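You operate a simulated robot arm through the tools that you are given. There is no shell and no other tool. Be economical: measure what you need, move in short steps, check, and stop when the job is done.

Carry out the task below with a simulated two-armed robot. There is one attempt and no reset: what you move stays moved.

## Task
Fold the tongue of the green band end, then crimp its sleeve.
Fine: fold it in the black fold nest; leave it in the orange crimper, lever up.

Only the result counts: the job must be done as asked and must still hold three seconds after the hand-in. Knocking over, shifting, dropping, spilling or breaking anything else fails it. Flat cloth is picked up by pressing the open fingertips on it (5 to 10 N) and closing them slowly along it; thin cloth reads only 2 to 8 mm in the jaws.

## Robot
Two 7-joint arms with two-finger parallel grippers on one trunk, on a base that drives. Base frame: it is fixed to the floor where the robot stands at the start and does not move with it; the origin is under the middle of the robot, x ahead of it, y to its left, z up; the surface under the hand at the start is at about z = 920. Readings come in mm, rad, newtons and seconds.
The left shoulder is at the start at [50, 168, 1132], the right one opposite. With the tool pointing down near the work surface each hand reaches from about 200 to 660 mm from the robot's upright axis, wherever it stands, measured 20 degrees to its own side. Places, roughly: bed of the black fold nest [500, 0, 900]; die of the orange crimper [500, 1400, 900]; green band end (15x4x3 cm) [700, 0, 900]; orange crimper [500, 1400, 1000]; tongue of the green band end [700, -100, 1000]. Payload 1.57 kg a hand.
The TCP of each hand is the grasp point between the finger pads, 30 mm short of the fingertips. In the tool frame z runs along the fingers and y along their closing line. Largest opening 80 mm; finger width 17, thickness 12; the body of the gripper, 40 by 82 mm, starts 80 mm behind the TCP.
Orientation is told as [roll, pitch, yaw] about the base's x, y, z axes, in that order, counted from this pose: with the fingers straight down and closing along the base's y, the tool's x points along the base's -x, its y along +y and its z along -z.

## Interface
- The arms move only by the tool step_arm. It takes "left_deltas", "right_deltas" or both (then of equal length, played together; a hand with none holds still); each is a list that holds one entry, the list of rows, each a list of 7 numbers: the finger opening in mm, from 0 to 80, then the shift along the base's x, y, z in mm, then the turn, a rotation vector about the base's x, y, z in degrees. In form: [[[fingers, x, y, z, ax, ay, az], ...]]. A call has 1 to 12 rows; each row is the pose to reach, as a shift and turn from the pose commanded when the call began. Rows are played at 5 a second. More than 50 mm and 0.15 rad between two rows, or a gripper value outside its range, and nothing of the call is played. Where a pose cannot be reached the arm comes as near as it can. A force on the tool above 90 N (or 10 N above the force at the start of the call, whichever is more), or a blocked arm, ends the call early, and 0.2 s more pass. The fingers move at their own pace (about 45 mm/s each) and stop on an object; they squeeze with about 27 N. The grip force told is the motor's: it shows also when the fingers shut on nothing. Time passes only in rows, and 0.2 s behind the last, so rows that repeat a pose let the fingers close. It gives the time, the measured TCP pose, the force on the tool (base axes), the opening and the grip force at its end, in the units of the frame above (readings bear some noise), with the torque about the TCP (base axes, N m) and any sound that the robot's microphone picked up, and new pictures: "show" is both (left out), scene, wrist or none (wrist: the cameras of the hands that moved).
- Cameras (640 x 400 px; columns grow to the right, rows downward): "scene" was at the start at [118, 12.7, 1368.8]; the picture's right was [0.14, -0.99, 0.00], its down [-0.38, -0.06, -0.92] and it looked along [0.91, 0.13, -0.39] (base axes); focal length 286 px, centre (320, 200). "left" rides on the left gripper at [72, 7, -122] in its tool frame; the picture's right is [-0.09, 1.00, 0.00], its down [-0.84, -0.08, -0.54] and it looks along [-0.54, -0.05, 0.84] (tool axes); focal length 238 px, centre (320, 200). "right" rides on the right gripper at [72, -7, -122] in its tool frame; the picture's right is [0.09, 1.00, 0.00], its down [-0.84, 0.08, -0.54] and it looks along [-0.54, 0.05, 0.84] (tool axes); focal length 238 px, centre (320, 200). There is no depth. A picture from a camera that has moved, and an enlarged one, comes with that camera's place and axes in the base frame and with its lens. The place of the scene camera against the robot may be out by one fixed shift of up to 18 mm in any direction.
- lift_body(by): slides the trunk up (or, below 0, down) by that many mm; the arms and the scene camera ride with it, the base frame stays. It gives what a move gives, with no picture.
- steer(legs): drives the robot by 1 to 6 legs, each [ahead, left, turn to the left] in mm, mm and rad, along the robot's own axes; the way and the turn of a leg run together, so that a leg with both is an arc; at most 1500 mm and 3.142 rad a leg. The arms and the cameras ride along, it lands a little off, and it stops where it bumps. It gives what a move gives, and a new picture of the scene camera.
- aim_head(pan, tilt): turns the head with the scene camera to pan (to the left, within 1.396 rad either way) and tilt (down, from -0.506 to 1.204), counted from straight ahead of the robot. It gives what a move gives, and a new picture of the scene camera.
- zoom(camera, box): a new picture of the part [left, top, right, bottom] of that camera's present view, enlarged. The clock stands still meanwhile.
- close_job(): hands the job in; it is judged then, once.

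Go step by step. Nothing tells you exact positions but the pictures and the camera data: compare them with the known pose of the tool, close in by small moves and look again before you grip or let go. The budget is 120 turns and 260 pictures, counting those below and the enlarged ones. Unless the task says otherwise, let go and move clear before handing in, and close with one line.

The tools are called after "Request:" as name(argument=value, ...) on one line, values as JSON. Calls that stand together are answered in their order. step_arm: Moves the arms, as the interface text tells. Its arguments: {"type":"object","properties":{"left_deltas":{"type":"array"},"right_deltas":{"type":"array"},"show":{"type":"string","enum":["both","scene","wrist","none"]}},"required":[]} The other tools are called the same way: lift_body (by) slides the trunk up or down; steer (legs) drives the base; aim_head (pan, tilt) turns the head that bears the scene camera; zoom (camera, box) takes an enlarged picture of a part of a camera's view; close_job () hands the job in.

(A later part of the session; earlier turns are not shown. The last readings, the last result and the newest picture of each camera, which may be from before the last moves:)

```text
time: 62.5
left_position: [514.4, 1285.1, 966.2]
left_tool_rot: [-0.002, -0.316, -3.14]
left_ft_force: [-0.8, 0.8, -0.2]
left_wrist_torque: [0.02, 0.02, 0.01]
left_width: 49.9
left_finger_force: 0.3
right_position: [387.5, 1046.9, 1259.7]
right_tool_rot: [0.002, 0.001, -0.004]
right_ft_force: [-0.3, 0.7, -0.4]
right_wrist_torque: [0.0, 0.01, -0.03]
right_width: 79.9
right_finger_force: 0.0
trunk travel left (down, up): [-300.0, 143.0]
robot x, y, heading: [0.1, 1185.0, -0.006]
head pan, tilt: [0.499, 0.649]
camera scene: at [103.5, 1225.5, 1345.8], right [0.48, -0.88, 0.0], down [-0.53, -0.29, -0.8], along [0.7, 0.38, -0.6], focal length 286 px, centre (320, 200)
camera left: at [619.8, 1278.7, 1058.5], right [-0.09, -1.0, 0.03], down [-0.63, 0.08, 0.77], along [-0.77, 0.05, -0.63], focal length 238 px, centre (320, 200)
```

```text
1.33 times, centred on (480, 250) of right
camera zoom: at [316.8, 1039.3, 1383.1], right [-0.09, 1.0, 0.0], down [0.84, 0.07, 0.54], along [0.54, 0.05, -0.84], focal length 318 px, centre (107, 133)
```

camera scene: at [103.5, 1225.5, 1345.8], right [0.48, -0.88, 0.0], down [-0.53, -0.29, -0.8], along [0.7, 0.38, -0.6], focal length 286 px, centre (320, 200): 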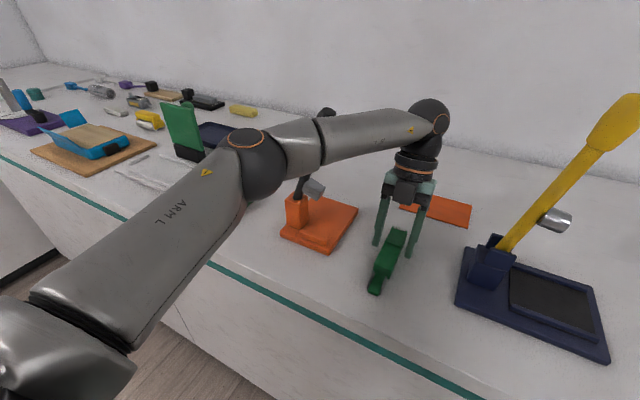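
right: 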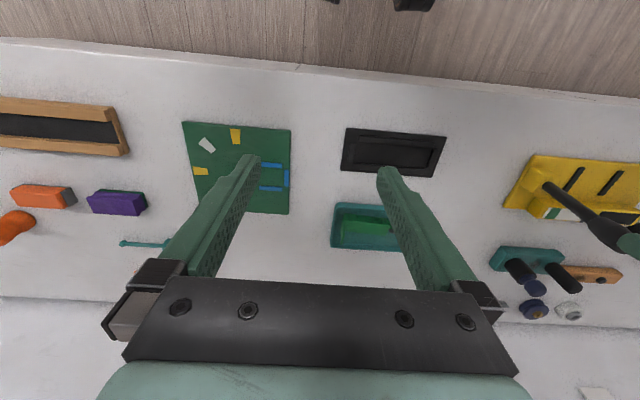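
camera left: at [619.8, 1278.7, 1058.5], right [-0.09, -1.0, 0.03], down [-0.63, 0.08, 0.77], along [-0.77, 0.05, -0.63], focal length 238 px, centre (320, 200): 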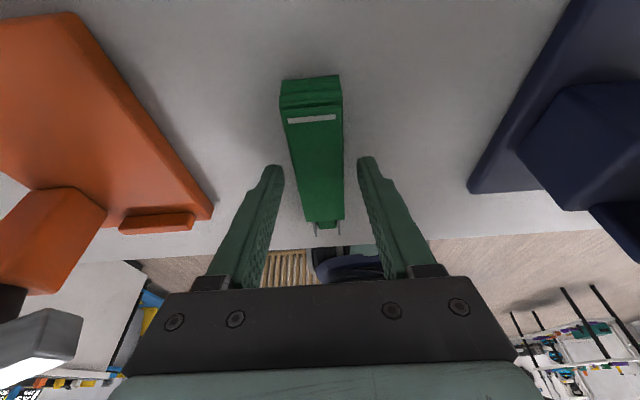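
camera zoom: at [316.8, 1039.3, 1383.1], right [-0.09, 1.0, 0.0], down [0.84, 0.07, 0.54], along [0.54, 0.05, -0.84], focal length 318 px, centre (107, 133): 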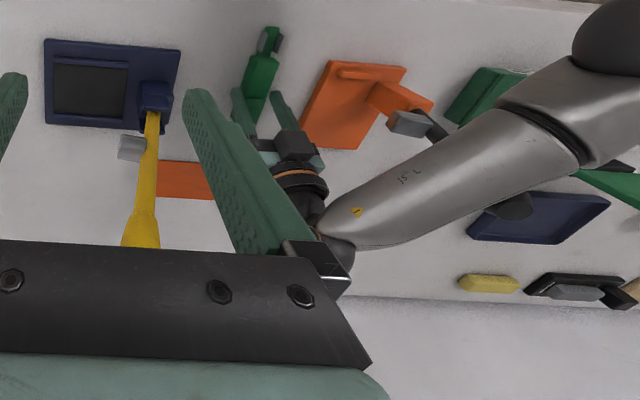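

The lever handle looks about 6 px off its earlier position, so the forearm is leaning on it. I'll retrace exactly the way I came.

Request:
step_arm(left_deltas=[[[50, 0, 0, 16, 0, 0, 0], [50, 0, 0, 36, 0, 0, 0], [50, -8, 0, 36, 0, -6, 0], [50, -16, 0, 36, 0, -12, 0], [50, -24, 0, 36, 0, -18, 0], [50, -24, 0, 36, 0, -18, 0]]], show="scene")

Request:
zoom(camera="scene", box=[230, 80, 460, 300])

```text
time: 63.9
left_position: [490.6, 1287.4, 1002.3]
left_tool_rot: [0.0, 0.001, -3.138]
left_ft_force: [-0.3, 0.2, -0.2]
left_wrist_torque: [0.0, 0.01, -0.05]
left_width: 50.0
left_finger_force: 0.1
right_position: [387.5, 1046.2, 1262.2]
right_tool_rot: [0.002, -0.001, -0.003]
right_ft_force: [-0.8, 0.5, 0.2]
right_wrist_torque: [0.02, 0.01, 0.01]
right_width: 80.0
right_finger_force: 0.1
trunk travel left (down, up): [-300.0, 143.0]
robot x, y, heading: [0.2, 1184.7, -0.003]
head pan, tilt: [0.499, 0.649]
camera scene: at [103.4, 1225.1, 1345.9], right [0.48, -0.88, 0.0], down [-0.53, -0.29, -0.8], along [0.7, 0.38, -0.6], focal length 286 px, centre (320, 200)
```

scene: 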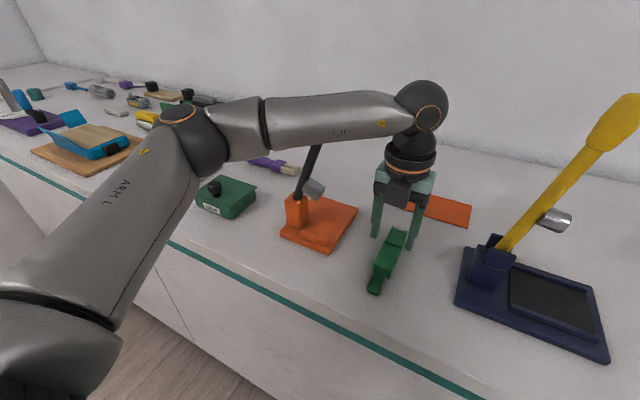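

```text
1.82 times, centred on (345, 190) of scene
camera zoom: at [103.4, 1225.1, 1345.9], right [0.48, -0.88, 0.0], down [-0.53, -0.29, -0.8], along [0.7, 0.38, -0.6], focal length 520 px, centre (274, 218)
```

zoom: 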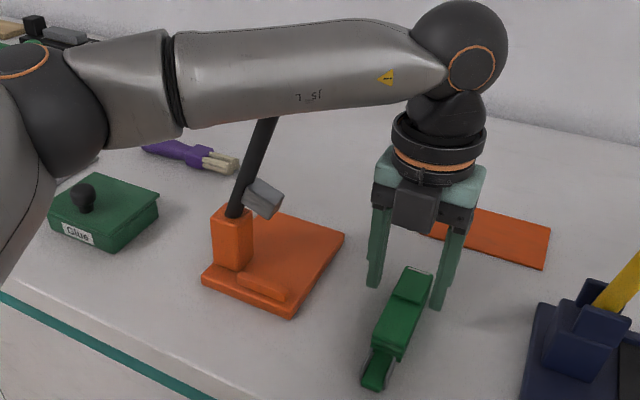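

Request:
step_arm(left_deltas=[[[50, -25, -5, 10, 0, 0, 0], [50, -50, -10, 20, 0, 0, 0], [50, -75, -15, 40, 0, 0, 0], [50, -75, -15, 70, 0, 0, 0], [50, -75, -15, 70, 0, 0, 0]]], show="none")

Request:
lift_body(by=140)

Request:
aim_head(pan=0.5, tilt=0.75)

```text
time: 65.1
left_position: [413.6, 1270.9, 1072.9]
left_tool_rot: [-0.003, 0.0, -3.141]
left_ft_force: [-0.2, -0.9, 0.7]
left_wrist_torque: [0.0, 0.02, -0.01]
left_width: 50.3
left_finger_force: 0.0
right_position: [388.2, 1046.0, 1260.2]
right_tool_rot: [0.002, 0.0, -0.004]
right_ft_force: [0.1, -0.3, -0.4]
right_wrist_torque: [0.0, 0.0, 0.02]
right_width: 79.8
right_finger_force: 0.0
trunk travel left (down, up): [-300.0, 143.0]
robot x, y, heading: [1.8, 1182.8, 0.0]
head pan, tilt: [0.499, 0.649]
```

```text
time: 66.8
left_position: [414.3, 1270.7, 1211.8]
left_tool_rot: [0.0, 0.0, -3.14]
left_ft_force: [-0.9, 0.2, 0.5]
left_wrist_torque: [-0.01, 0.0, -0.02]
left_width: 49.9
left_finger_force: 0.0
right_position: [387.9, 1046.7, 1400.6]
right_tool_rot: [0.002, 0.0, -0.002]
right_ft_force: [0.0, 0.6, -0.3]
right_wrist_torque: [-0.02, 0.0, 0.01]
right_width: 80.0
right_finger_force: 0.1
trunk travel left (down, up): [-440.0, 3.0]
robot x, y, heading: [2.8, 1184.5, -0.004]
head pan, tilt: [0.499, 0.649]
```

```text
time: 67.5
left_position: [414.2, 1270.9, 1211.1]
left_tool_rot: [-0.001, 0.0, -3.14]
left_ft_force: [0.5, 1.0, 0.0]
left_wrist_torque: [-0.01, -0.01, 0.02]
left_width: 49.7
left_finger_force: 0.1
right_position: [387.9, 1046.7, 1400.8]
right_tool_rot: [0.002, -0.001, -0.003]
right_ft_force: [0.1, -0.4, 0.4]
right_wrist_torque: [-0.02, -0.01, 0.0]
right_width: 80.1
right_finger_force: 0.1
trunk travel left (down, up): [-440.0, 3.0]
robot x, y, heading: [2.5, 1185.7, -0.003]
head pan, tilt: [0.499, 0.75]
camera scene: at [99.8, 1223.3, 1477.4], right [0.48, -0.88, 0.0], down [-0.6, -0.33, -0.73], along [0.64, 0.35, -0.68], focal length 286 px, centre (320, 200)
```

scene: 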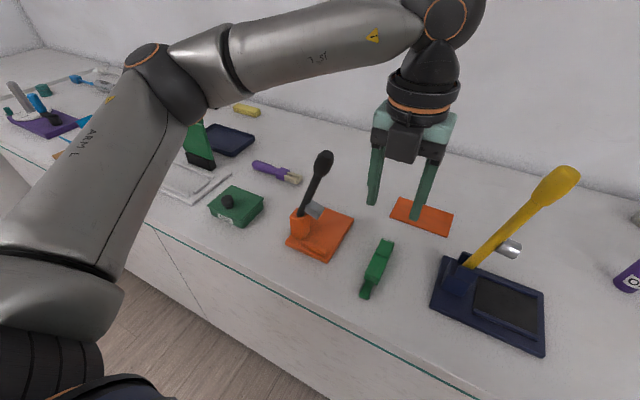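

The lever is free again and still up. For the final approach I want to bring the sleeve in under the raised lever by a yaw sweep, so I'll test whether the left wrist turns past 180°, in free air.

Request:
step_arm(left_deltas=[[[50, 0, 0, 0, 0, 0, 8], [50, 0, 0, 0, 0, 0, 16], [50, 0, 0, 0, 0, 0, 24], [50, 0, 0, 0, 0, 0, 32], [50, 0, 0, 0, 0, 0, 40], [50, 0, 0, 0, 0, 0, 40]]], show="none")

Request:
zoom(camera="scene", box=[260, 130, 360, 280])

```text
time: 68.9
left_position: [414.8, 1271.1, 1212.1]
left_tool_rot: [-0.002, 0.002, -2.438]
left_ft_force: [0.2, 0.9, 0.6]
left_wrist_torque: [0.0, 0.01, 0.0]
left_width: 49.9
left_finger_force: 0.1
right_position: [387.4, 1046.7, 1400.7]
right_tool_rot: [0.001, 0.0, -0.003]
right_ft_force: [0.6, 0.0, 0.5]
right_wrist_torque: [0.01, 0.0, 0.0]
right_width: 80.0
right_finger_force: 0.1
trunk travel left (down, up): [-440.0, 3.0]
robot x, y, heading: [1.0, 1183.5, -0.0]
head pan, tilt: [0.499, 0.75]
```

```text
2.67 times, centred on (310, 205) of scene
camera zoom: at [99.8, 1223.3, 1477.3], right [0.48, -0.88, 0.0], down [-0.6, -0.33, -0.73], along [0.64, 0.35, -0.68], focal length 762 px, centre (347, 187)
```

zoom: 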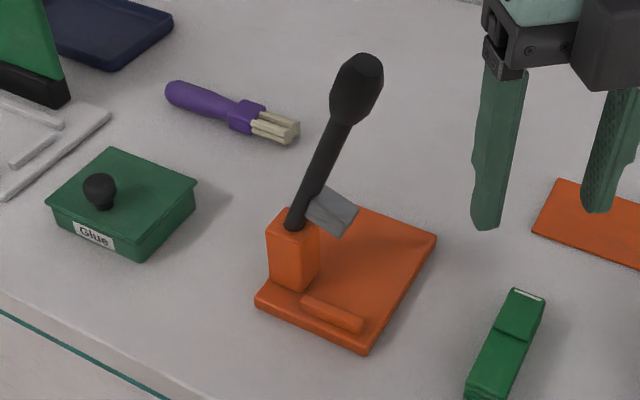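

The wrist can turn that far. For a safe regrip I'll move the robot right so the forearm stays on the near side of the lever.

Request:
steer(legs=[[30, -160, 0]])

Request:
step_arm(left_deltas=[[[50, 0, 15, 0, 0, 0, -8], [50, 0, 50, 0, 0, 0, -16], [50, 10, 85, 0, 0, 0, -24], [50, 25, 120, -15, 0, 0, -32], [50, 45, 150, -40, 0, 0, -40], [50, 60, 165, -75, 0, 0, -40], [50, 60, 165, -110, 0, 0, -40], [50, 60, 165, -110, 0, 0, -40]]])

```text
time: 70.9
left_position: [443.2, 1108.9, 1213.3]
left_tool_rot: [-0.001, -0.001, -2.442]
left_ft_force: [-0.8, -0.6, -0.2]
left_wrist_torque: [0.05, -0.02, 0.0]
left_width: 50.1
left_finger_force: 0.0
right_position: [417.2, 884.7, 1401.3]
right_tool_rot: [0.001, 0.001, -0.002]
right_ft_force: [-1.1, -1.0, -0.1]
right_wrist_torque: [0.01, 0.0, 0.02]
right_width: 79.8
right_finger_force: 0.1
trunk travel left (down, up): [-440.0, 3.0]
robot x, y, heading: [29.3, 1021.8, -0.003]
head pan, tilt: [0.499, 0.75]
camera scene: at [129.1, 1061.7, 1477.3], right [0.48, -0.88, 0.0], down [-0.6, -0.33, -0.73], along [0.64, 0.35, -0.68], focal length 286 px, centre (320, 200)
```

scene: 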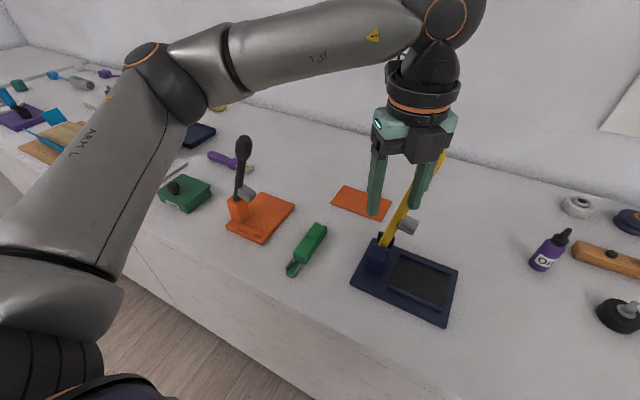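

```text
time: 72.7
left_position: [504.6, 1274.3, 1103.2]
left_tool_rot: [-0.002, 0.001, -3.138]
left_ft_force: [0.4, -0.8, -0.8]
left_wrist_torque: [0.0, -0.02, -0.03]
left_width: 50.1
left_finger_force: 0.0
right_position: [417.3, 884.7, 1400.8]
right_tool_rot: [0.002, -0.001, -0.004]
right_ft_force: [-0.1, -0.2, -0.2]
right_wrist_torque: [0.02, -0.05, 0.0]
right_width: 80.1
right_finger_force: 0.1
trunk travel left (down, up): [-440.0, 3.0]
robot x, y, heading: [28.9, 1026.5, 0.001]
head pan, tilt: [0.499, 0.75]
camera scene: at [129.0, 1061.8, 1477.3], right [0.48, -0.88, 0.0], down [-0.6, -0.33, -0.73], along [0.64, 0.35, -0.68], focal length 286 px, centre (320, 200)
camera left: at [575.0, 1267.4, 1223.7], right [-0.09, -1.0, 0.0], down [-0.84, 0.07, 0.54], along [-0.54, 0.05, -0.84], focal length 238 px, centre (320, 200)
```

scene: 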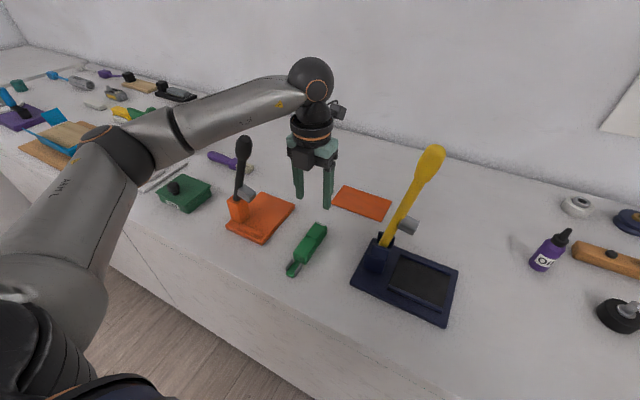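
left: 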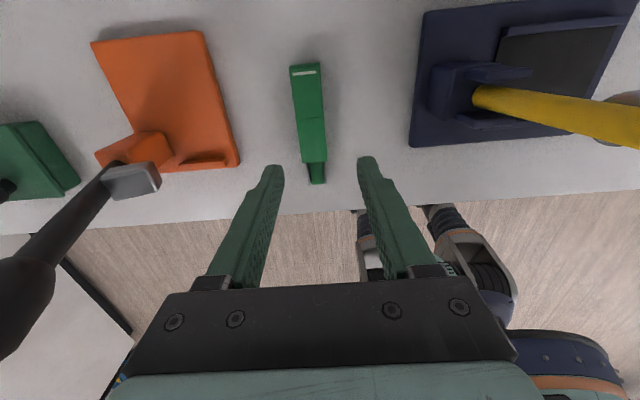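

Now the arm passes well in front of the lever. Tilting 18° and aligning above the band, then checking before lowering.

Request:
step_arm(left_deltas=[[[50, 3, 4, -10, 0, 6, 0], [50, 6, 8, -25, 0, 12, 0], [50, 10, 11.5, -45, 0, 18, 0], [50, 10, 11.5, -80, 0, 18, 0], [50, 10, 11.5, -97, 0, 18, 0], [50, 10, 11.5, -97, 0, 18, 0]]])

Request:
zoom(camera="scene", box=[180, 60, 400, 290])

```text
time: 74.1
left_position: [514.7, 1286.5, 1004.9]
left_tool_rot: [-0.001, -0.314, -3.141]
left_ft_force: [-0.3, 0.6, 1.1]
left_wrist_torque: [0.01, 0.0, 0.02]
left_width: 49.7
left_finger_force: 0.1
right_position: [415.9, 885.1, 1401.2]
right_tool_rot: [0.003, 0.0, -0.003]
right_ft_force: [-0.1, 0.0, 0.0]
right_wrist_torque: [-0.03, 0.02, -0.02]
right_width: 80.3
right_finger_force: 0.0
trunk travel left (down, up): [-440.0, 3.0]
robot x, y, heading: [29.7, 1021.3, -0.001]
head pan, tilt: [0.499, 0.75]
camera scene: at [128.9, 1062.0, 1477.3], right [0.48, -0.88, 0.0], down [-0.6, -0.33, -0.73], along [0.64, 0.35, -0.68], focal length 286 px, centre (320, 200)
camera left: at [621.0, 1279.9, 1097.4], right [-0.09, -1.0, 0.03], down [-0.63, 0.07, 0.77], along [-0.77, 0.05, -0.63], focal length 238 px, centre (320, 200)
```

scene: 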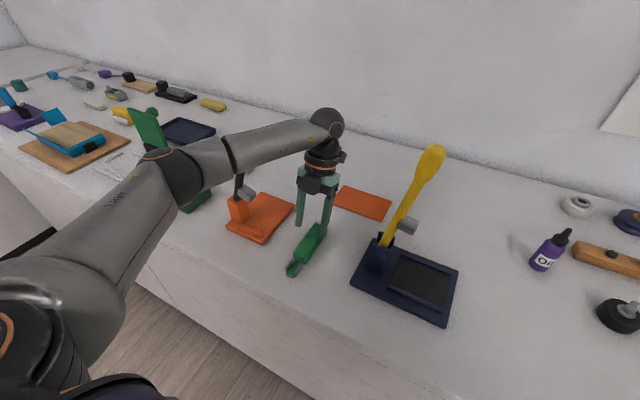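
left: 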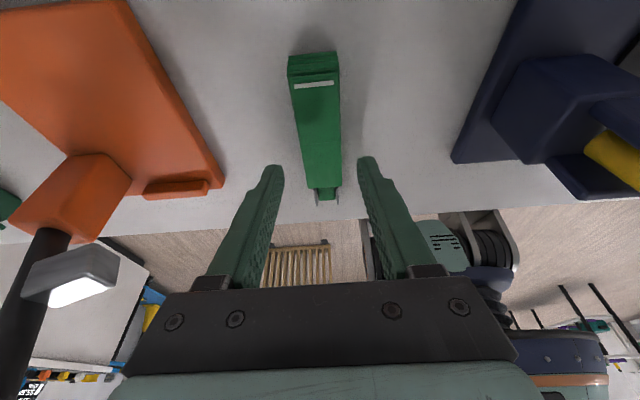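

```text
1.74 times, centred on (290, 175) of scene
camera zoom: at [128.9, 1062.0, 1477.3], right [0.48, -0.88, 0.0], down [-0.6, -0.33, -0.73], along [0.64, 0.35, -0.68], focal length 497 px, centre (372, 244)
```

zoom: 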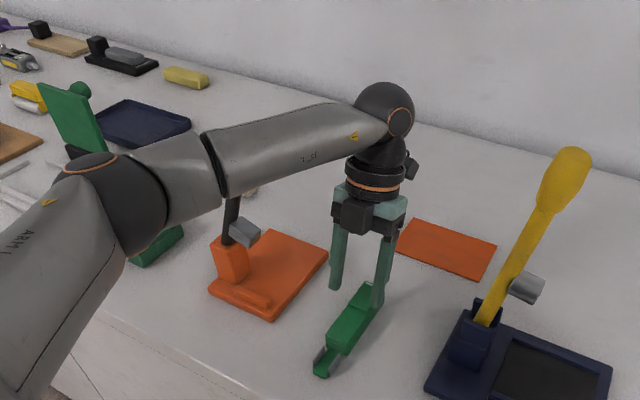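

The tilted forearm would again pass too near the lever here. I'll untilt, grip the band upright as before, and relocate it a bit nearer and farther right (about 455, 1240), where the tilted regrip has room.

Request:
step_arm(left_deltas=[[[50, 0, 0, 35, 0, 0, 0], [50, -8, 0, 50, 0, -6, 0], [50, -16, -0.5, 50, 0, -12, 0], [50, -24, -1, 50, 0, -18, 0], [50, -24, -1, 20, 0, -18, 0], [50, -24, -1, -10, 0, -18, 0], [50, -24, -1, -38, 0, -18, 0], [50, -24, -1, -38, 0, -18, 0]]])

Request:
zoom(camera="scene", box=[180, 60, 400, 290])

```text
time: 75.9
left_position: [490.6, 1285.8, 967.6]
left_tool_rot: [-0.001, -0.001, -3.137]
left_ft_force: [-0.4, 0.1, 0.3]
left_wrist_torque: [0.02, -0.04, 0.01]
left_width: 50.1
left_finger_force: 0.0
right_position: [416.0, 885.3, 1400.4]
right_tool_rot: [0.001, 0.001, -0.004]
right_ft_force: [0.0, -0.3, -0.7]
right_wrist_torque: [0.0, 0.02, 0.03]
right_width: 80.0
right_finger_force: 0.1
trunk travel left (down, up): [-440.0, 3.0]
robot x, y, heading: [30.0, 1025.6, 0.0]
head pan, tilt: [0.499, 0.75]
camera scene: at [128.9, 1061.8, 1477.4], right [0.48, -0.88, 0.0], down [-0.6, -0.33, -0.73], along [0.64, 0.35, -0.68], focal length 286 px, centre (320, 200)
camera left: at [561.9, 1277.6, 1088.0], right [-0.09, -1.0, 0.0], down [-0.84, 0.07, 0.54], along [-0.54, 0.05, -0.84], focal length 238 px, centre (320, 200)
```

scene: 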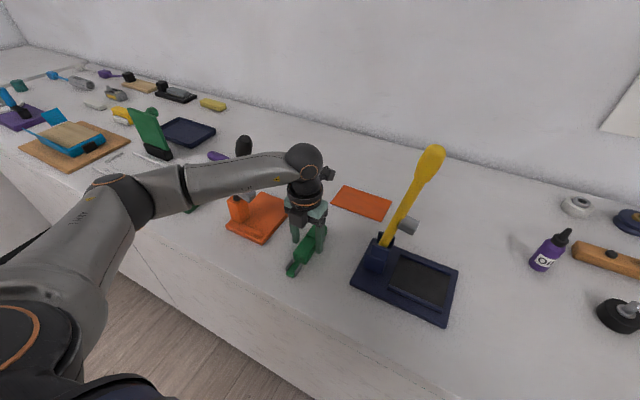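
left: 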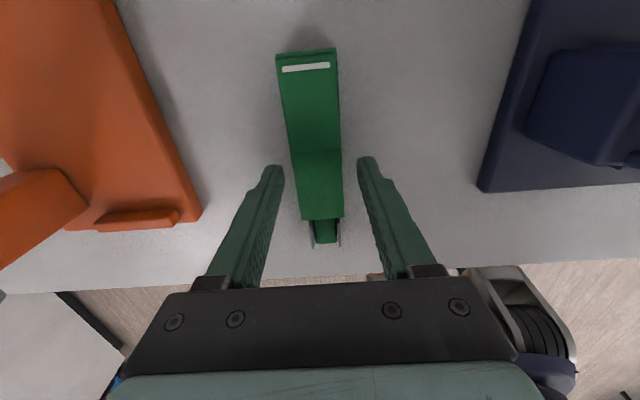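

```text
1.74 times, centred on (290, 175) of scene
camera zoom: at [128.9, 1061.8, 1477.4], right [0.48, -0.88, 0.0], down [-0.6, -0.33, -0.73], along [0.64, 0.35, -0.68], focal length 497 px, centre (372, 244)
```

zoom: 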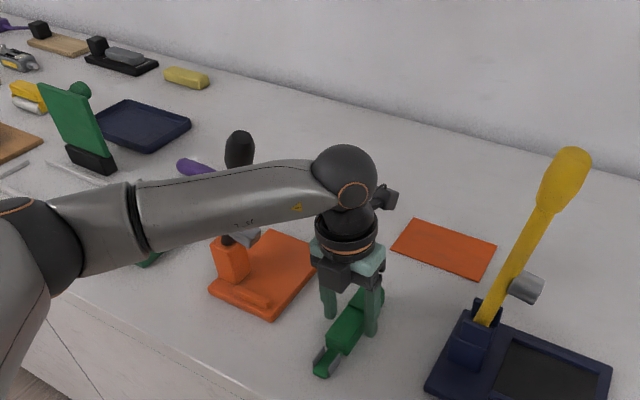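

Request:
step_arm(left_deltas=[[[40, 0, 0, 0, 0, 0, 0], [30, 0, 0, 0, 0, 0, 0], [20, 0, 0, 0, 0, 0, 0], [20, 0, 0, 0, 0, 0, 0], [20, 0, 0, 15, 0, 0, 0], [20, -15, -15, 20, 0, 0, 0], [20, -30, -30, 20, 0, 0, 0], [20, -36, -46, 20, 0, 0, 0], [20, -36, -46, 10, 0, 0, 0], [20, -36, -46, 1, 0, 0, 0], [20, -36, -46, -2, 0, 0, 0], [20, -36, -46, -2, 0, 0, 0]]])

```text
time: 78.5
left_position: [453.4, 1238.9, 966.6]
left_tool_rot: [-0.002, 0.004, -3.139]
left_ft_force: [-3.8, 3.9, 16.3]
left_wrist_torque: [-0.03, 0.75, -0.07]
left_width: 31.4
left_finger_force: 26.6
right_position: [414.9, 885.3, 1401.8]
right_tool_rot: [0.002, 0.001, -0.002]
right_ft_force: [0.1, -0.6, -0.6]
right_wrist_torque: [0.03, -0.04, 0.0]
right_width: 80.1
right_finger_force: 0.2
trunk travel left (down, up): [-440.0, 3.0]
robot x, y, heading: [30.5, 1021.8, -0.007]
head pan, tilt: [0.499, 0.75]
camera scene: at [127.3, 1061.8, 1477.8], right [0.48, -0.88, 0.0], down [-0.6, -0.33, -0.73], along [0.64, 0.35, -0.68], focal length 286 px, centre (320, 200)
camera left: at [523.5, 1232.4, 1088.4], right [-0.09, -1.0, 0.0], down [-0.84, 0.07, 0.54], along [-0.54, 0.05, -0.84], focal length 238 px, centre (320, 200)
```

scene: 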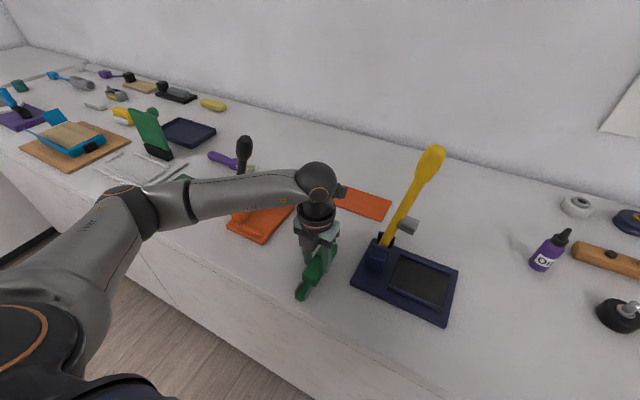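
left: 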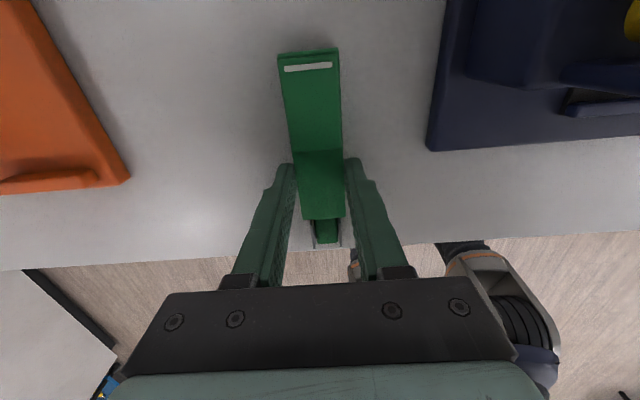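

The band is down. Releasing and regripping with the tilt, watching the forearm.

Request:
step_arm(left_deltas=[[[36, 0, 0, 0, 0, 0, 0], [46, 0, 0, 0, 0, 0, 0], [50, 0, 0, 5, 0, 0, 0], [50, 0, 0, 40, 0, 0, 0], [50, 8, 0, 42, 0, 6, 0], [50, 16, 0, 42, 0, 12, 0], [50, 24, 0, 42, 0, 18, 0], [50, 24, 0, 42, 0, 18, 0]]])

Request:
zoom(camera="scene", box=[180, 100, 380, 310])

```text
time: 80.3
left_position: [476.5, 1239.3, 1007.3]
left_tool_rot: [-0.001, -0.317, -3.139]
left_ft_force: [0.5, 0.3, 0.1]
left_wrist_torque: [0.02, -0.01, 0.02]
left_width: 50.3
left_finger_force: 0.0
right_position: [416.7, 885.1, 1400.7]
right_tool_rot: [0.002, -0.001, -0.003]
right_ft_force: [-0.3, 0.3, -0.2]
right_wrist_torque: [-0.02, -0.01, 0.0]
right_width: 80.0
right_finger_force: 0.2
trunk travel left (down, up): [-440.0, 3.0]
robot x, y, heading: [28.0, 1021.9, -0.003]
head pan, tilt: [0.499, 0.75]
camera scene: at [128.7, 1062.1, 1477.4], right [0.48, -0.88, 0.0], down [-0.6, -0.33, -0.73], along [0.64, 0.35, -0.68], focal length 286 px, centre (320, 200)
camera left: at [582.1, 1231.7, 1100.5], right [-0.09, -1.0, 0.03], down [-0.63, 0.08, 0.78], along [-0.77, 0.05, -0.63], focal length 238 px, centre (320, 200)
```

scene: 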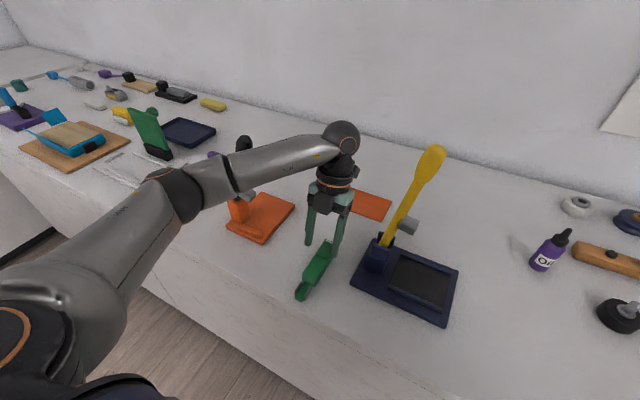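
left: 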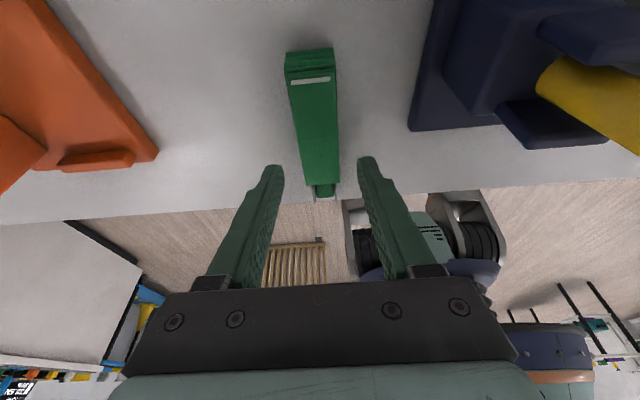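

```text
1.90 times, centred on (280, 205) of scene
camera zoom: at [128.7, 1062.1, 1477.4], right [0.48, -0.88, 0.0], down [-0.6, -0.33, -0.73], along [0.64, 0.35, -0.68], focal length 544 px, centre (396, 190)
```

zoom: 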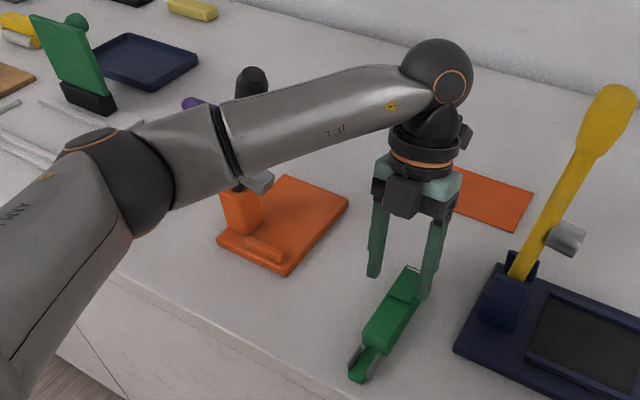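

Request:
step_arm(left_deltas=[[[50, 1, 0, -15, 0, 0, 0], [50, 1, 0, -30, 0, 0, 0], [50, 1, 0, -41, 0, 0, 0], [50, 1, 0, -41, 0, 0, 0]]], show="wrist")

Request:
zoom(camera="scene", box=[180, 100, 380, 310])

```text
time: 81.3
left_position: [478.2, 1238.1, 965.2]
left_tool_rot: [0.0, -0.314, -3.138]
left_ft_force: [0.4, -0.2, -0.7]
left_wrist_torque: [-0.01, -0.01, -0.01]
left_width: 50.0
left_finger_force: 0.1
right_position: [415.7, 885.6, 1401.3]
right_tool_rot: [0.001, -0.001, -0.003]
right_ft_force: [-0.1, 0.0, -0.1]
right_wrist_torque: [0.05, 0.02, 0.01]
right_width: 79.9
right_finger_force: 0.1
trunk travel left (down, up): [-440.0, 3.0]
robot x, y, heading: [34.1, 1024.6, -0.001]
head pan, tilt: [0.499, 0.75]
camera left: at [583.6, 1231.9, 1058.3], right [-0.09, -1.0, 0.03], down [-0.63, 0.07, 0.77], along [-0.77, 0.05, -0.63], focal length 238 px, centre (320, 200)
```

left: 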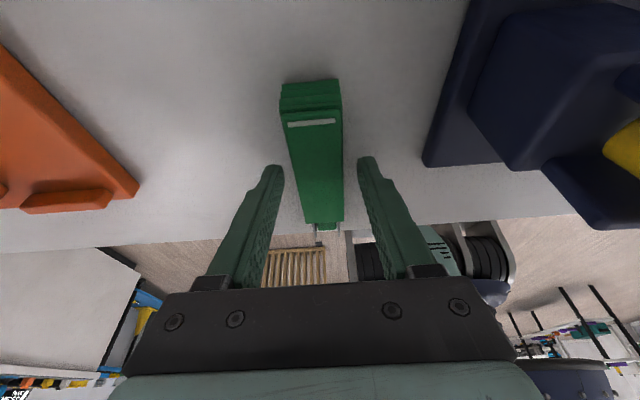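

```text
1.90 times, centred on (280, 205) of scene
camera zoom: at [129.0, 1061.9, 1477.3], right [0.48, -0.88, 0.0], down [-0.6, -0.33, -0.73], along [0.64, 0.35, -0.68], focal length 544 px, centre (396, 190)
```

zoom: 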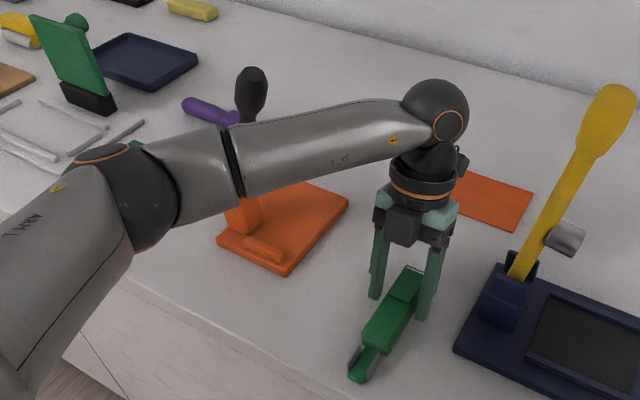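

Clear of the lever. Closing and lifting.

Request:
step_arm(left_deltas=[[[40, 0, 0, 0, 0, 0, 0], [30, 0, 0, 0, 0, 0, 0], [20, 0, 0, 0, 0, 0, 0], [20, 0, 0, 0, 0, 0, 0], [20, 0, 0, 20, 0, 0, 0], [20, -5, 0, 50, 0, 0, 0], [20, -10, 0, 95, 0, 0, 0], [20, -20, 0, 140, 0, 0, 0], [20, -30, 0, 185, 0, 0, 0], [20, -40, 0, 225, 0, 0, 0], [20, -50, 0, 255, 0, 0, 0], [20, -50, 0, 255, 0, 0, 0]]])

Request:
zoom(camera="scene", box=[240, 60, 440, 260])

```text
time: 83.9
left_position: [428.7, 1239.8, 1220.4]
left_tool_rot: [-0.002, -0.316, -3.138]
left_ft_force: [0.1, 0.2, -1.5]
left_wrist_torque: [0.03, -0.06, -0.04]
left_width: 31.4
left_finger_force: 27.4
right_position: [416.9, 885.9, 1400.8]
right_tool_rot: [0.002, 0.001, -0.003]
right_ft_force: [0.2, -0.6, 0.3]
right_wrist_torque: [0.0, 0.03, 0.0]
right_width: 80.1
right_finger_force: 0.1
trunk travel left (down, up): [-440.0, 3.0]
robot x, y, heading: [29.3, 1022.2, 0.001]
head pan, tilt: [0.499, 0.75]
camera scene: at [129.5, 1062.2, 1477.2], right [0.48, -0.88, 0.0], down [-0.6, -0.33, -0.73], along [0.64, 0.35, -0.68], focal length 286 px, centre (320, 200)
camera left: at [533.8, 1232.5, 1313.5], right [-0.08, -1.0, 0.03], down [-0.63, 0.07, 0.77], along [-0.77, 0.05, -0.63], focal length 238 px, centre (320, 200)
```

scene: 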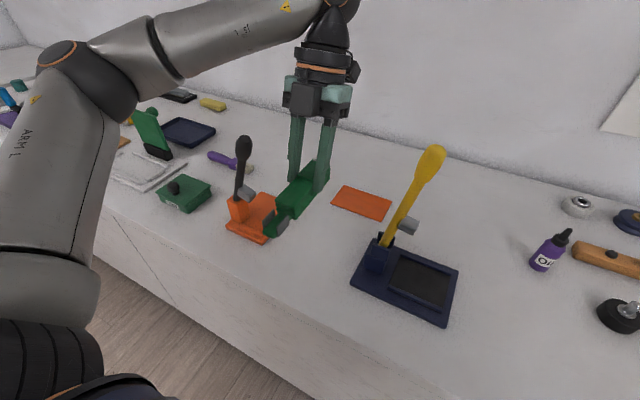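
left: 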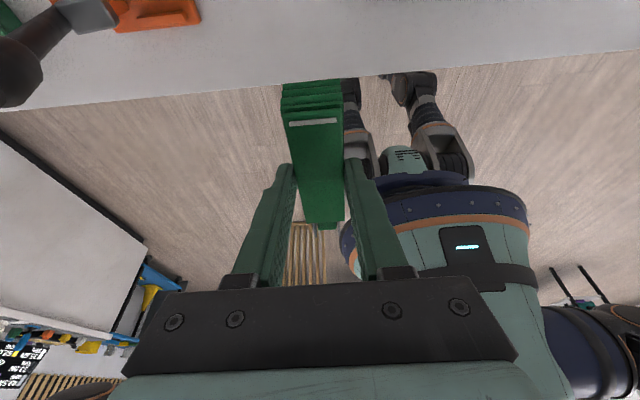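

```text
2.00 times, centred on (340, 160) of scene
camera zoom: at [129.5, 1062.2, 1477.2], right [0.48, -0.88, 0.0], down [-0.6, -0.33, -0.73], along [0.64, 0.35, -0.68], focal length 571 px, centre (280, 280)
```

zoom: 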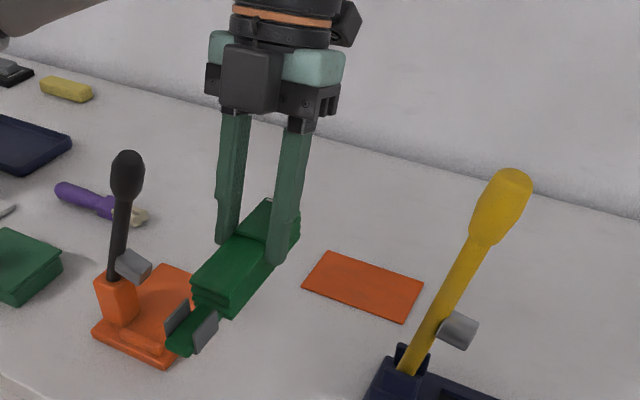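

The band is held level with the hand tilted. I'll raise and pull back, then drive left so the crimper is ahead of the left arm.

Request:
step_arm(left_deltas=[[[20, -15, 0, 25, 0, 0, 0], [20, -30, 0, 50, 0, 0, 0], [20, -45, 0, 70, 0, 0, 0], [20, -45, 0, 70, 0, 0, 0]]], show="none")

Request:
steer(legs=[[0, 230, 0], [25, 0, 0]])

Request:
aim_head(pan=0.35, tilt=0.9)

```text
time: 84.9
left_position: [386.2, 1238.3, 1290.6]
left_tool_rot: [-0.002, -0.316, -3.137]
left_ft_force: [1.0, -0.5, -0.8]
left_wrist_torque: [-0.02, -0.03, 0.0]
left_width: 31.4
left_finger_force: 27.1
right_position: [416.2, 886.2, 1401.2]
right_tool_rot: [0.002, 0.003, -0.004]
right_ft_force: [0.5, 0.1, -0.4]
right_wrist_torque: [-0.01, 0.0, 0.03]
right_width: 80.0
right_finger_force: 0.1
trunk travel left (down, up): [-440.0, 3.0]
robot x, y, heading: [24.0, 1023.1, -0.003]
head pan, tilt: [0.499, 0.75]
```

```text
time: 88.0
left_position: [410.0, 1467.8, 1291.1]
left_tool_rot: [-0.002, -0.314, -3.134]
left_ft_force: [0.3, -0.6, -2.0]
left_wrist_torque: [0.04, -0.04, 0.03]
left_width: 31.6
left_finger_force: 27.1
right_position: [442.8, 1114.1, 1401.5]
right_tool_rot: [0.001, -0.001, 0.001]
right_ft_force: [1.1, 0.3, -0.1]
right_wrist_torque: [0.0, -0.02, -0.01]
right_width: 80.1
right_finger_force: 0.0
trunk travel left (down, up): [-440.0, 3.0]
robot x, y, heading: [55.3, 1247.7, -0.003]
head pan, tilt: [0.499, 0.75]
camera scene: at [153.8, 1289.1, 1477.3], right [0.48, -0.88, 0.0], down [-0.6, -0.33, -0.73], along [0.64, 0.35, -0.68], focal length 286 px, centre (320, 200)
```

scene: 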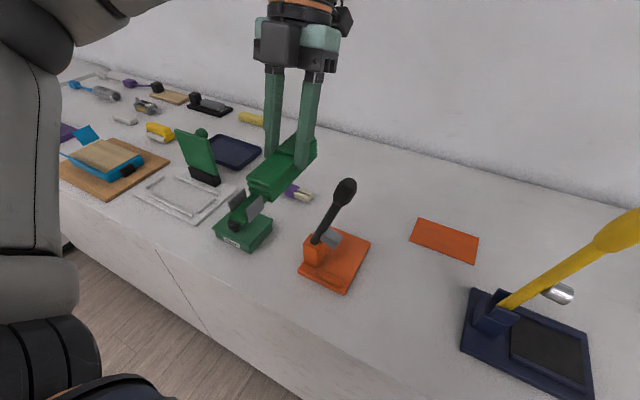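

```text
time: 88.7
left_position: [408.5, 1466.4, 1290.5]
left_tool_rot: [-0.002, -0.315, -3.135]
left_ft_force: [-0.3, 0.3, -0.9]
left_wrist_torque: [0.0, -0.05, 0.0]
left_width: 31.2
left_finger_force: 26.6
right_position: [441.8, 1113.3, 1401.0]
right_tool_rot: [0.001, 0.001, 0.001]
right_ft_force: [-0.6, 0.0, 0.2]
right_wrist_torque: [0.02, 0.02, -0.01]
right_width: 79.8
right_finger_force: 0.1
trunk travel left (down, up): [-440.0, 3.0]
robot x, y, heading: [54.9, 1248.1, 0.008]
head pan, tilt: [0.351, 0.901]
camera scene: at [151.4, 1275.5, 1465.5], right [0.35, -0.94, 0.0], down [-0.73, -0.27, -0.62], along [0.58, 0.22, -0.78], focal length 286 px, centre (320, 200)
```

scene: 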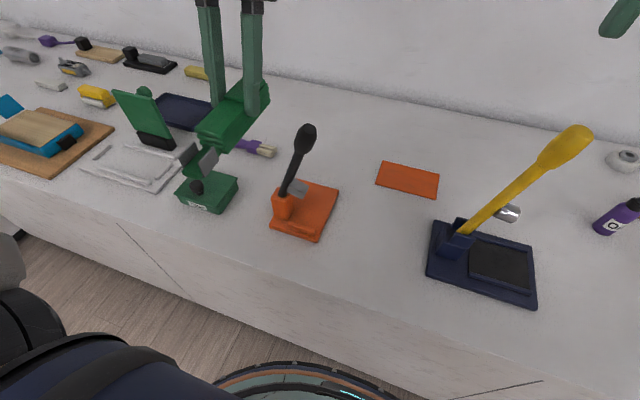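

Request:
zoom(camera="scene", box=[255, 110, 355, 250])

Request:
zoom(camera="right", box=[380, 60, 640, 260])

```text
2.86 times, centred on (305, 180) of scene
camera zoom: at [151.4, 1275.5, 1465.5], right [0.35, -0.94, 0.0], down [-0.73, -0.27, -0.62], along [0.58, 0.22, -0.78], focal length 816 px, centre (363, 257)
```

zoom: 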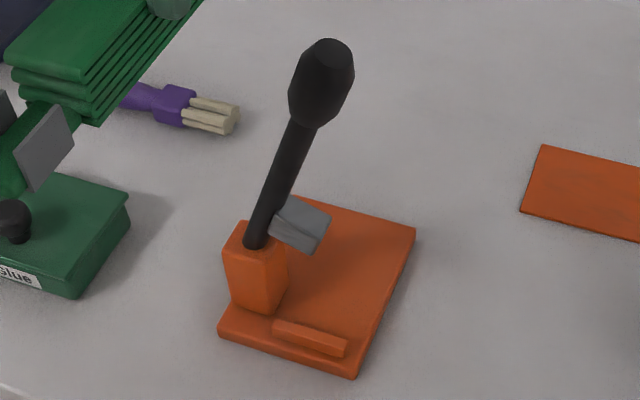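

```text
2.00 times, centred on (510, 160) of right
camera zoom: at [370.7, 1105.8, 1523.4], right [-0.09, 1.0, 0.0], down [0.84, 0.08, 0.54], along [0.54, 0.05, -0.84], focal length 477 px, centre (-60, 280)
```

zoom: 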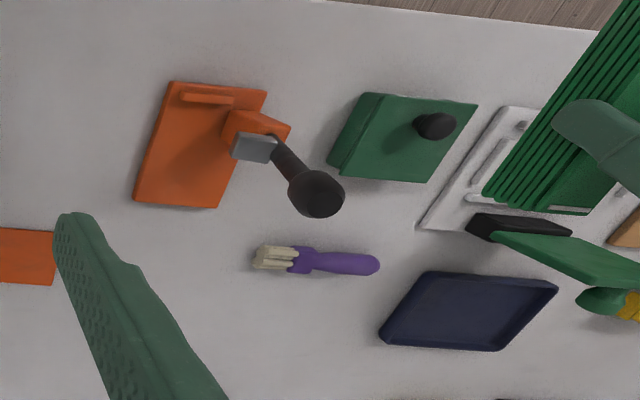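

Two cameras agree: plate x 450–603, y 1387–1503; stop strip at x≈466, y 1400–1460; lever pivot about (493, 1488, 990). I'll swing the hand high to (600, 1435) at yaw 225°, so that the sleeve points away from the lever.

Request:
step_arm(left_deltas=[[[20, 16, -2, 5, 0, 0, 5], [20, 34, -5, 10, 0, 0, 10], [20, 52, -8, 10, 0, 0, 15], [20, 70, -11, 10, 0, 0, 20], [20, 88, -14, 10, 0, 0, 25], [20, 106, -17, 10, 0, 0, 30], [20, 124, -20, 10, 0, 0, 35], [20, 142, -23, 10, 0, 0, 40], [20, 160, -26, 10, 0, 0, 45], [20, 178, -29, 5, 0, 0, 45], [20, 191, -31, 0, 0, 0, 45], [20, 191, -31, 0, 0, 0, 45]]])

```text
time: 91.2
left_position: [594.7, 1436.2, 1288.2]
left_tool_rot: [0.001, -0.314, -2.351]
left_ft_force: [0.4, -0.3, -2.4]
left_wrist_torque: [0.0, -0.05, -0.01]
left_width: 31.5
left_finger_force: 26.7
left hand out of reach, approached as far as the arm can: row 11, 12
right_position: [441.4, 1113.2, 1400.7]
right_tool_rot: [0.003, 0.001, 0.002]
right_ft_force: [0.6, -0.3, 0.0]
right_wrist_torque: [0.02, 0.0, 0.01]
right_width: 79.9
right_finger_force: 0.1
trunk travel left (down, up): [-440.0, 3.0]
robot x, y, heading: [56.0, 1247.9, 0.003]
head pan, tilt: [0.351, 0.901]
camera scene: at [151.7, 1275.0, 1465.4], right [0.35, -0.94, 0.0], down [-0.74, -0.27, -0.62], along [0.58, 0.22, -0.78], focal length 286 px, centre (320, 200)
camera left: at [673.4, 1505.9, 1382.0], right [0.65, -0.76, 0.03], down [-0.5, -0.39, 0.77], along [-0.58, -0.51, -0.63], focal length 238 px, centre (320, 200)
```

scene: 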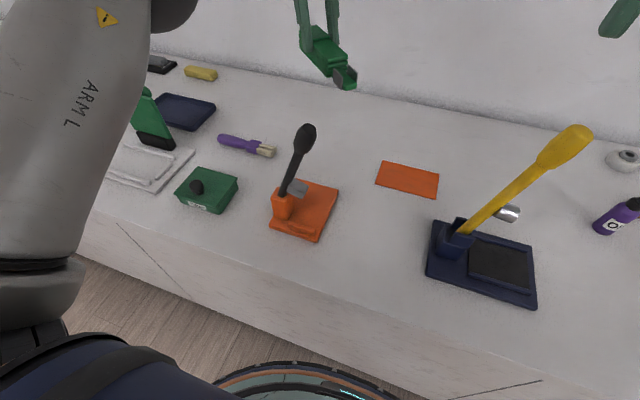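
left: 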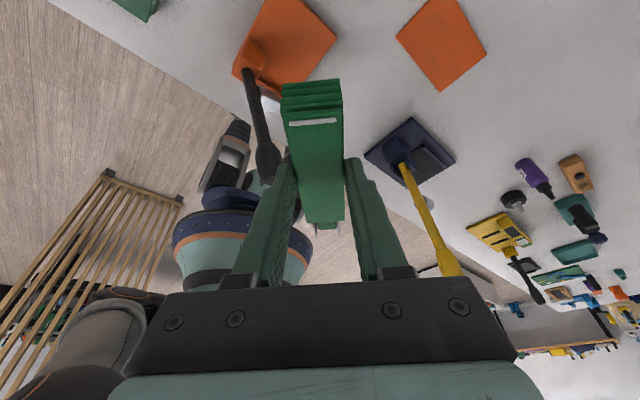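

Request:
step_arm(left_deltas=[[[20, 2, -6, -35, 0, 0, 0], [20, 5, -12, -70, 0, 0, 0], [20, 8, -16, -105, 0, 0, 0], [20, 8, -16, -140, 0, 0, 0], [20, 8, -16, -140, 0, 0, 0]]])

Request:
zoom(camera="right", box=[320, 40, 640, 300])

```text
time: 92.5
left_position: [605.0, 1419.3, 1148.5]
left_tool_rot: [-0.002, -0.314, -2.349]
left_ft_force: [0.3, 1.6, -1.7]
left_wrist_torque: [0.02, -0.03, 0.03]
left_width: 31.3
left_finger_force: 27.1
right_position: [441.6, 1112.8, 1400.6]
right_tool_rot: [0.002, -0.002, 0.001]
right_ft_force: [0.5, -0.5, 0.1]
right_wrist_torque: [-0.01, -0.04, -0.02]
right_width: 80.1
right_finger_force: 0.1
trunk travel left (down, up): [-440.0, 3.0]
robot x, y, heading: [55.7, 1252.3, 0.001]
head pan, tilt: [0.351, 0.901]
camera scene: at [151.3, 1275.2, 1465.5], right [0.35, -0.94, 0.0], down [-0.73, -0.27, -0.62], along [0.58, 0.22, -0.78], focal length 286 px, centre (320, 200)
camera left: at [683.5, 1489.3, 1241.4], right [0.65, -0.76, 0.03], down [-0.5, -0.39, 0.77], along [-0.58, -0.51, -0.63], focal length 238 px, centre (320, 200)
```

scene: 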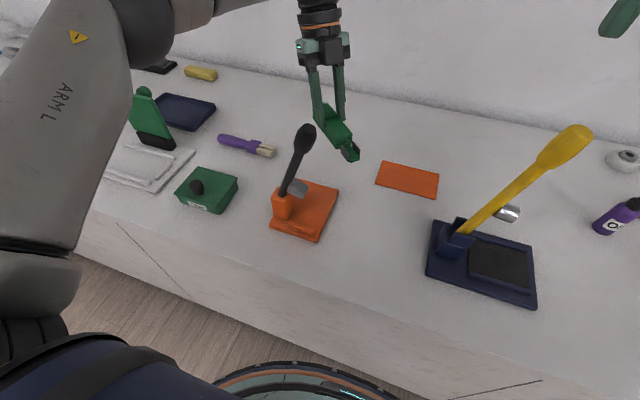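
left: 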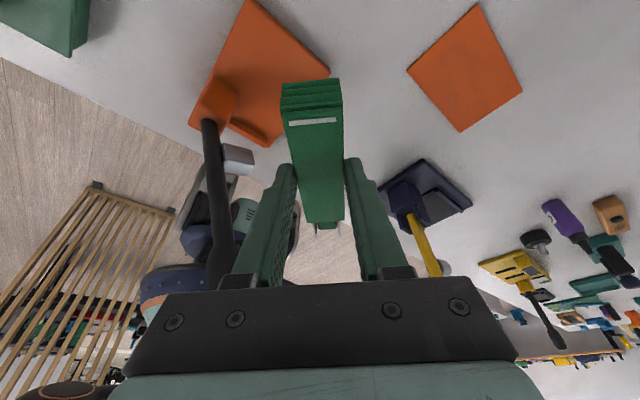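

```text
1.54 times, centred on (480, 170) of right
camera zoom: at [370.6, 1105.6, 1523.4], right [-0.09, 1.0, 0.0], down [0.84, 0.08, 0.54], along [0.54, 0.05, -0.84], focal length 367 px, centre (74, 246)
```

zoom: 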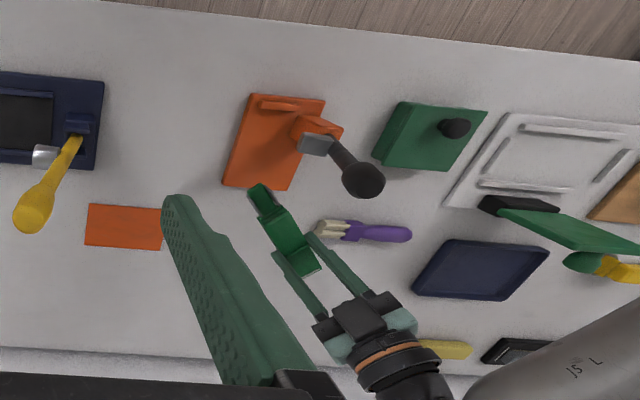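

Clearance is good. Descending to just above plate height.

Request:
step_arm(left_deltas=[[[20, 0, 0, -35, 0, 0, 0], [20, 0, 0, -70, 0, 0, 0], [20, 0, 0, -105, 0, 0, 0], [20, 0, 0, -135, 0, 0, 0], [20, 0, 0, -158, 0, 0, 0], [20, 0, 0, -158, 0, 0, 0]]])

Request:
zoom(camera="scene", box=[240, 60, 400, 260])

Request:
zoom(camera="right", box=[380, 60, 580, 260])

```text
time: 93.8
left_position: [604.9, 1421.0, 992.5]
left_tool_rot: [-0.001, -0.315, -2.349]
left_ft_force: [-0.8, 0.3, -2.7]
left_wrist_torque: [0.01, -0.01, -0.03]
left_width: 31.4
left_finger_force: 27.1
right_position: [442.1, 1113.6, 1401.1]
right_tool_rot: [0.001, 0.0, 0.002]
right_ft_force: [-0.1, 0.1, -0.3]
right_wrist_torque: [0.01, 0.02, -0.04]
right_width: 79.6
right_finger_force: 0.1
trunk travel left (down, up): [-440.0, 3.0]
robot x, y, heading: [55.2, 1250.4, 0.002]
head pan, tilt: [0.351, 0.901]
camera scene: at [151.5, 1275.3, 1465.4], right [0.35, -0.94, 0.0], down [-0.74, -0.27, -0.62], along [0.58, 0.22, -0.78], focal length 286 px, centre (320, 200)
camera left: at [682.2, 1490.9, 1084.9], right [0.65, -0.76, 0.03], down [-0.5, -0.39, 0.77], along [-0.58, -0.51, -0.63], focal length 238 px, centre (320, 200)
```

scene: 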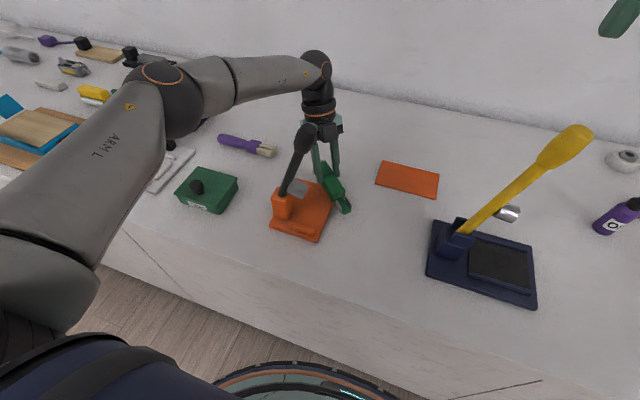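
left: 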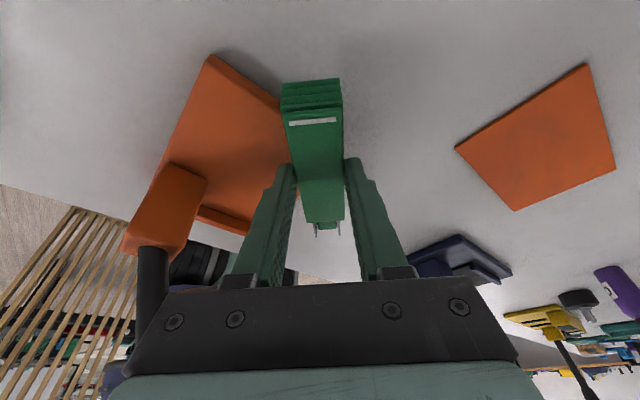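

```text
2.00 times, centred on (320, 160) of scene
camera zoom: at [151.5, 1275.3, 1465.4], right [0.35, -0.94, 0.0], down [-0.74, -0.27, -0.62], along [0.58, 0.22, -0.78], focal length 571 px, centre (320, 280)
```

zoom: 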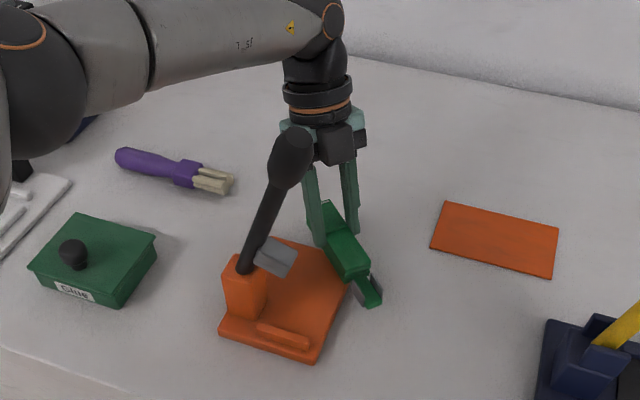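

```text
2.00 times, centred on (480, 160) of right
camera zoom: at [370.8, 1105.7, 1523.3], right [-0.09, 1.0, 0.0], down [0.84, 0.08, 0.54], along [0.54, 0.05, -0.84], focal length 477 px, centre (0, 280)
```

zoom: 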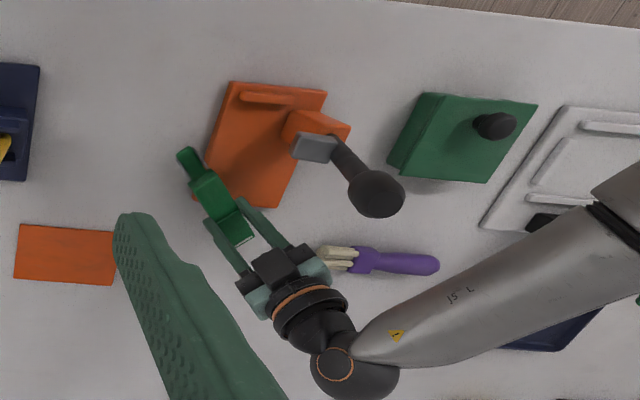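

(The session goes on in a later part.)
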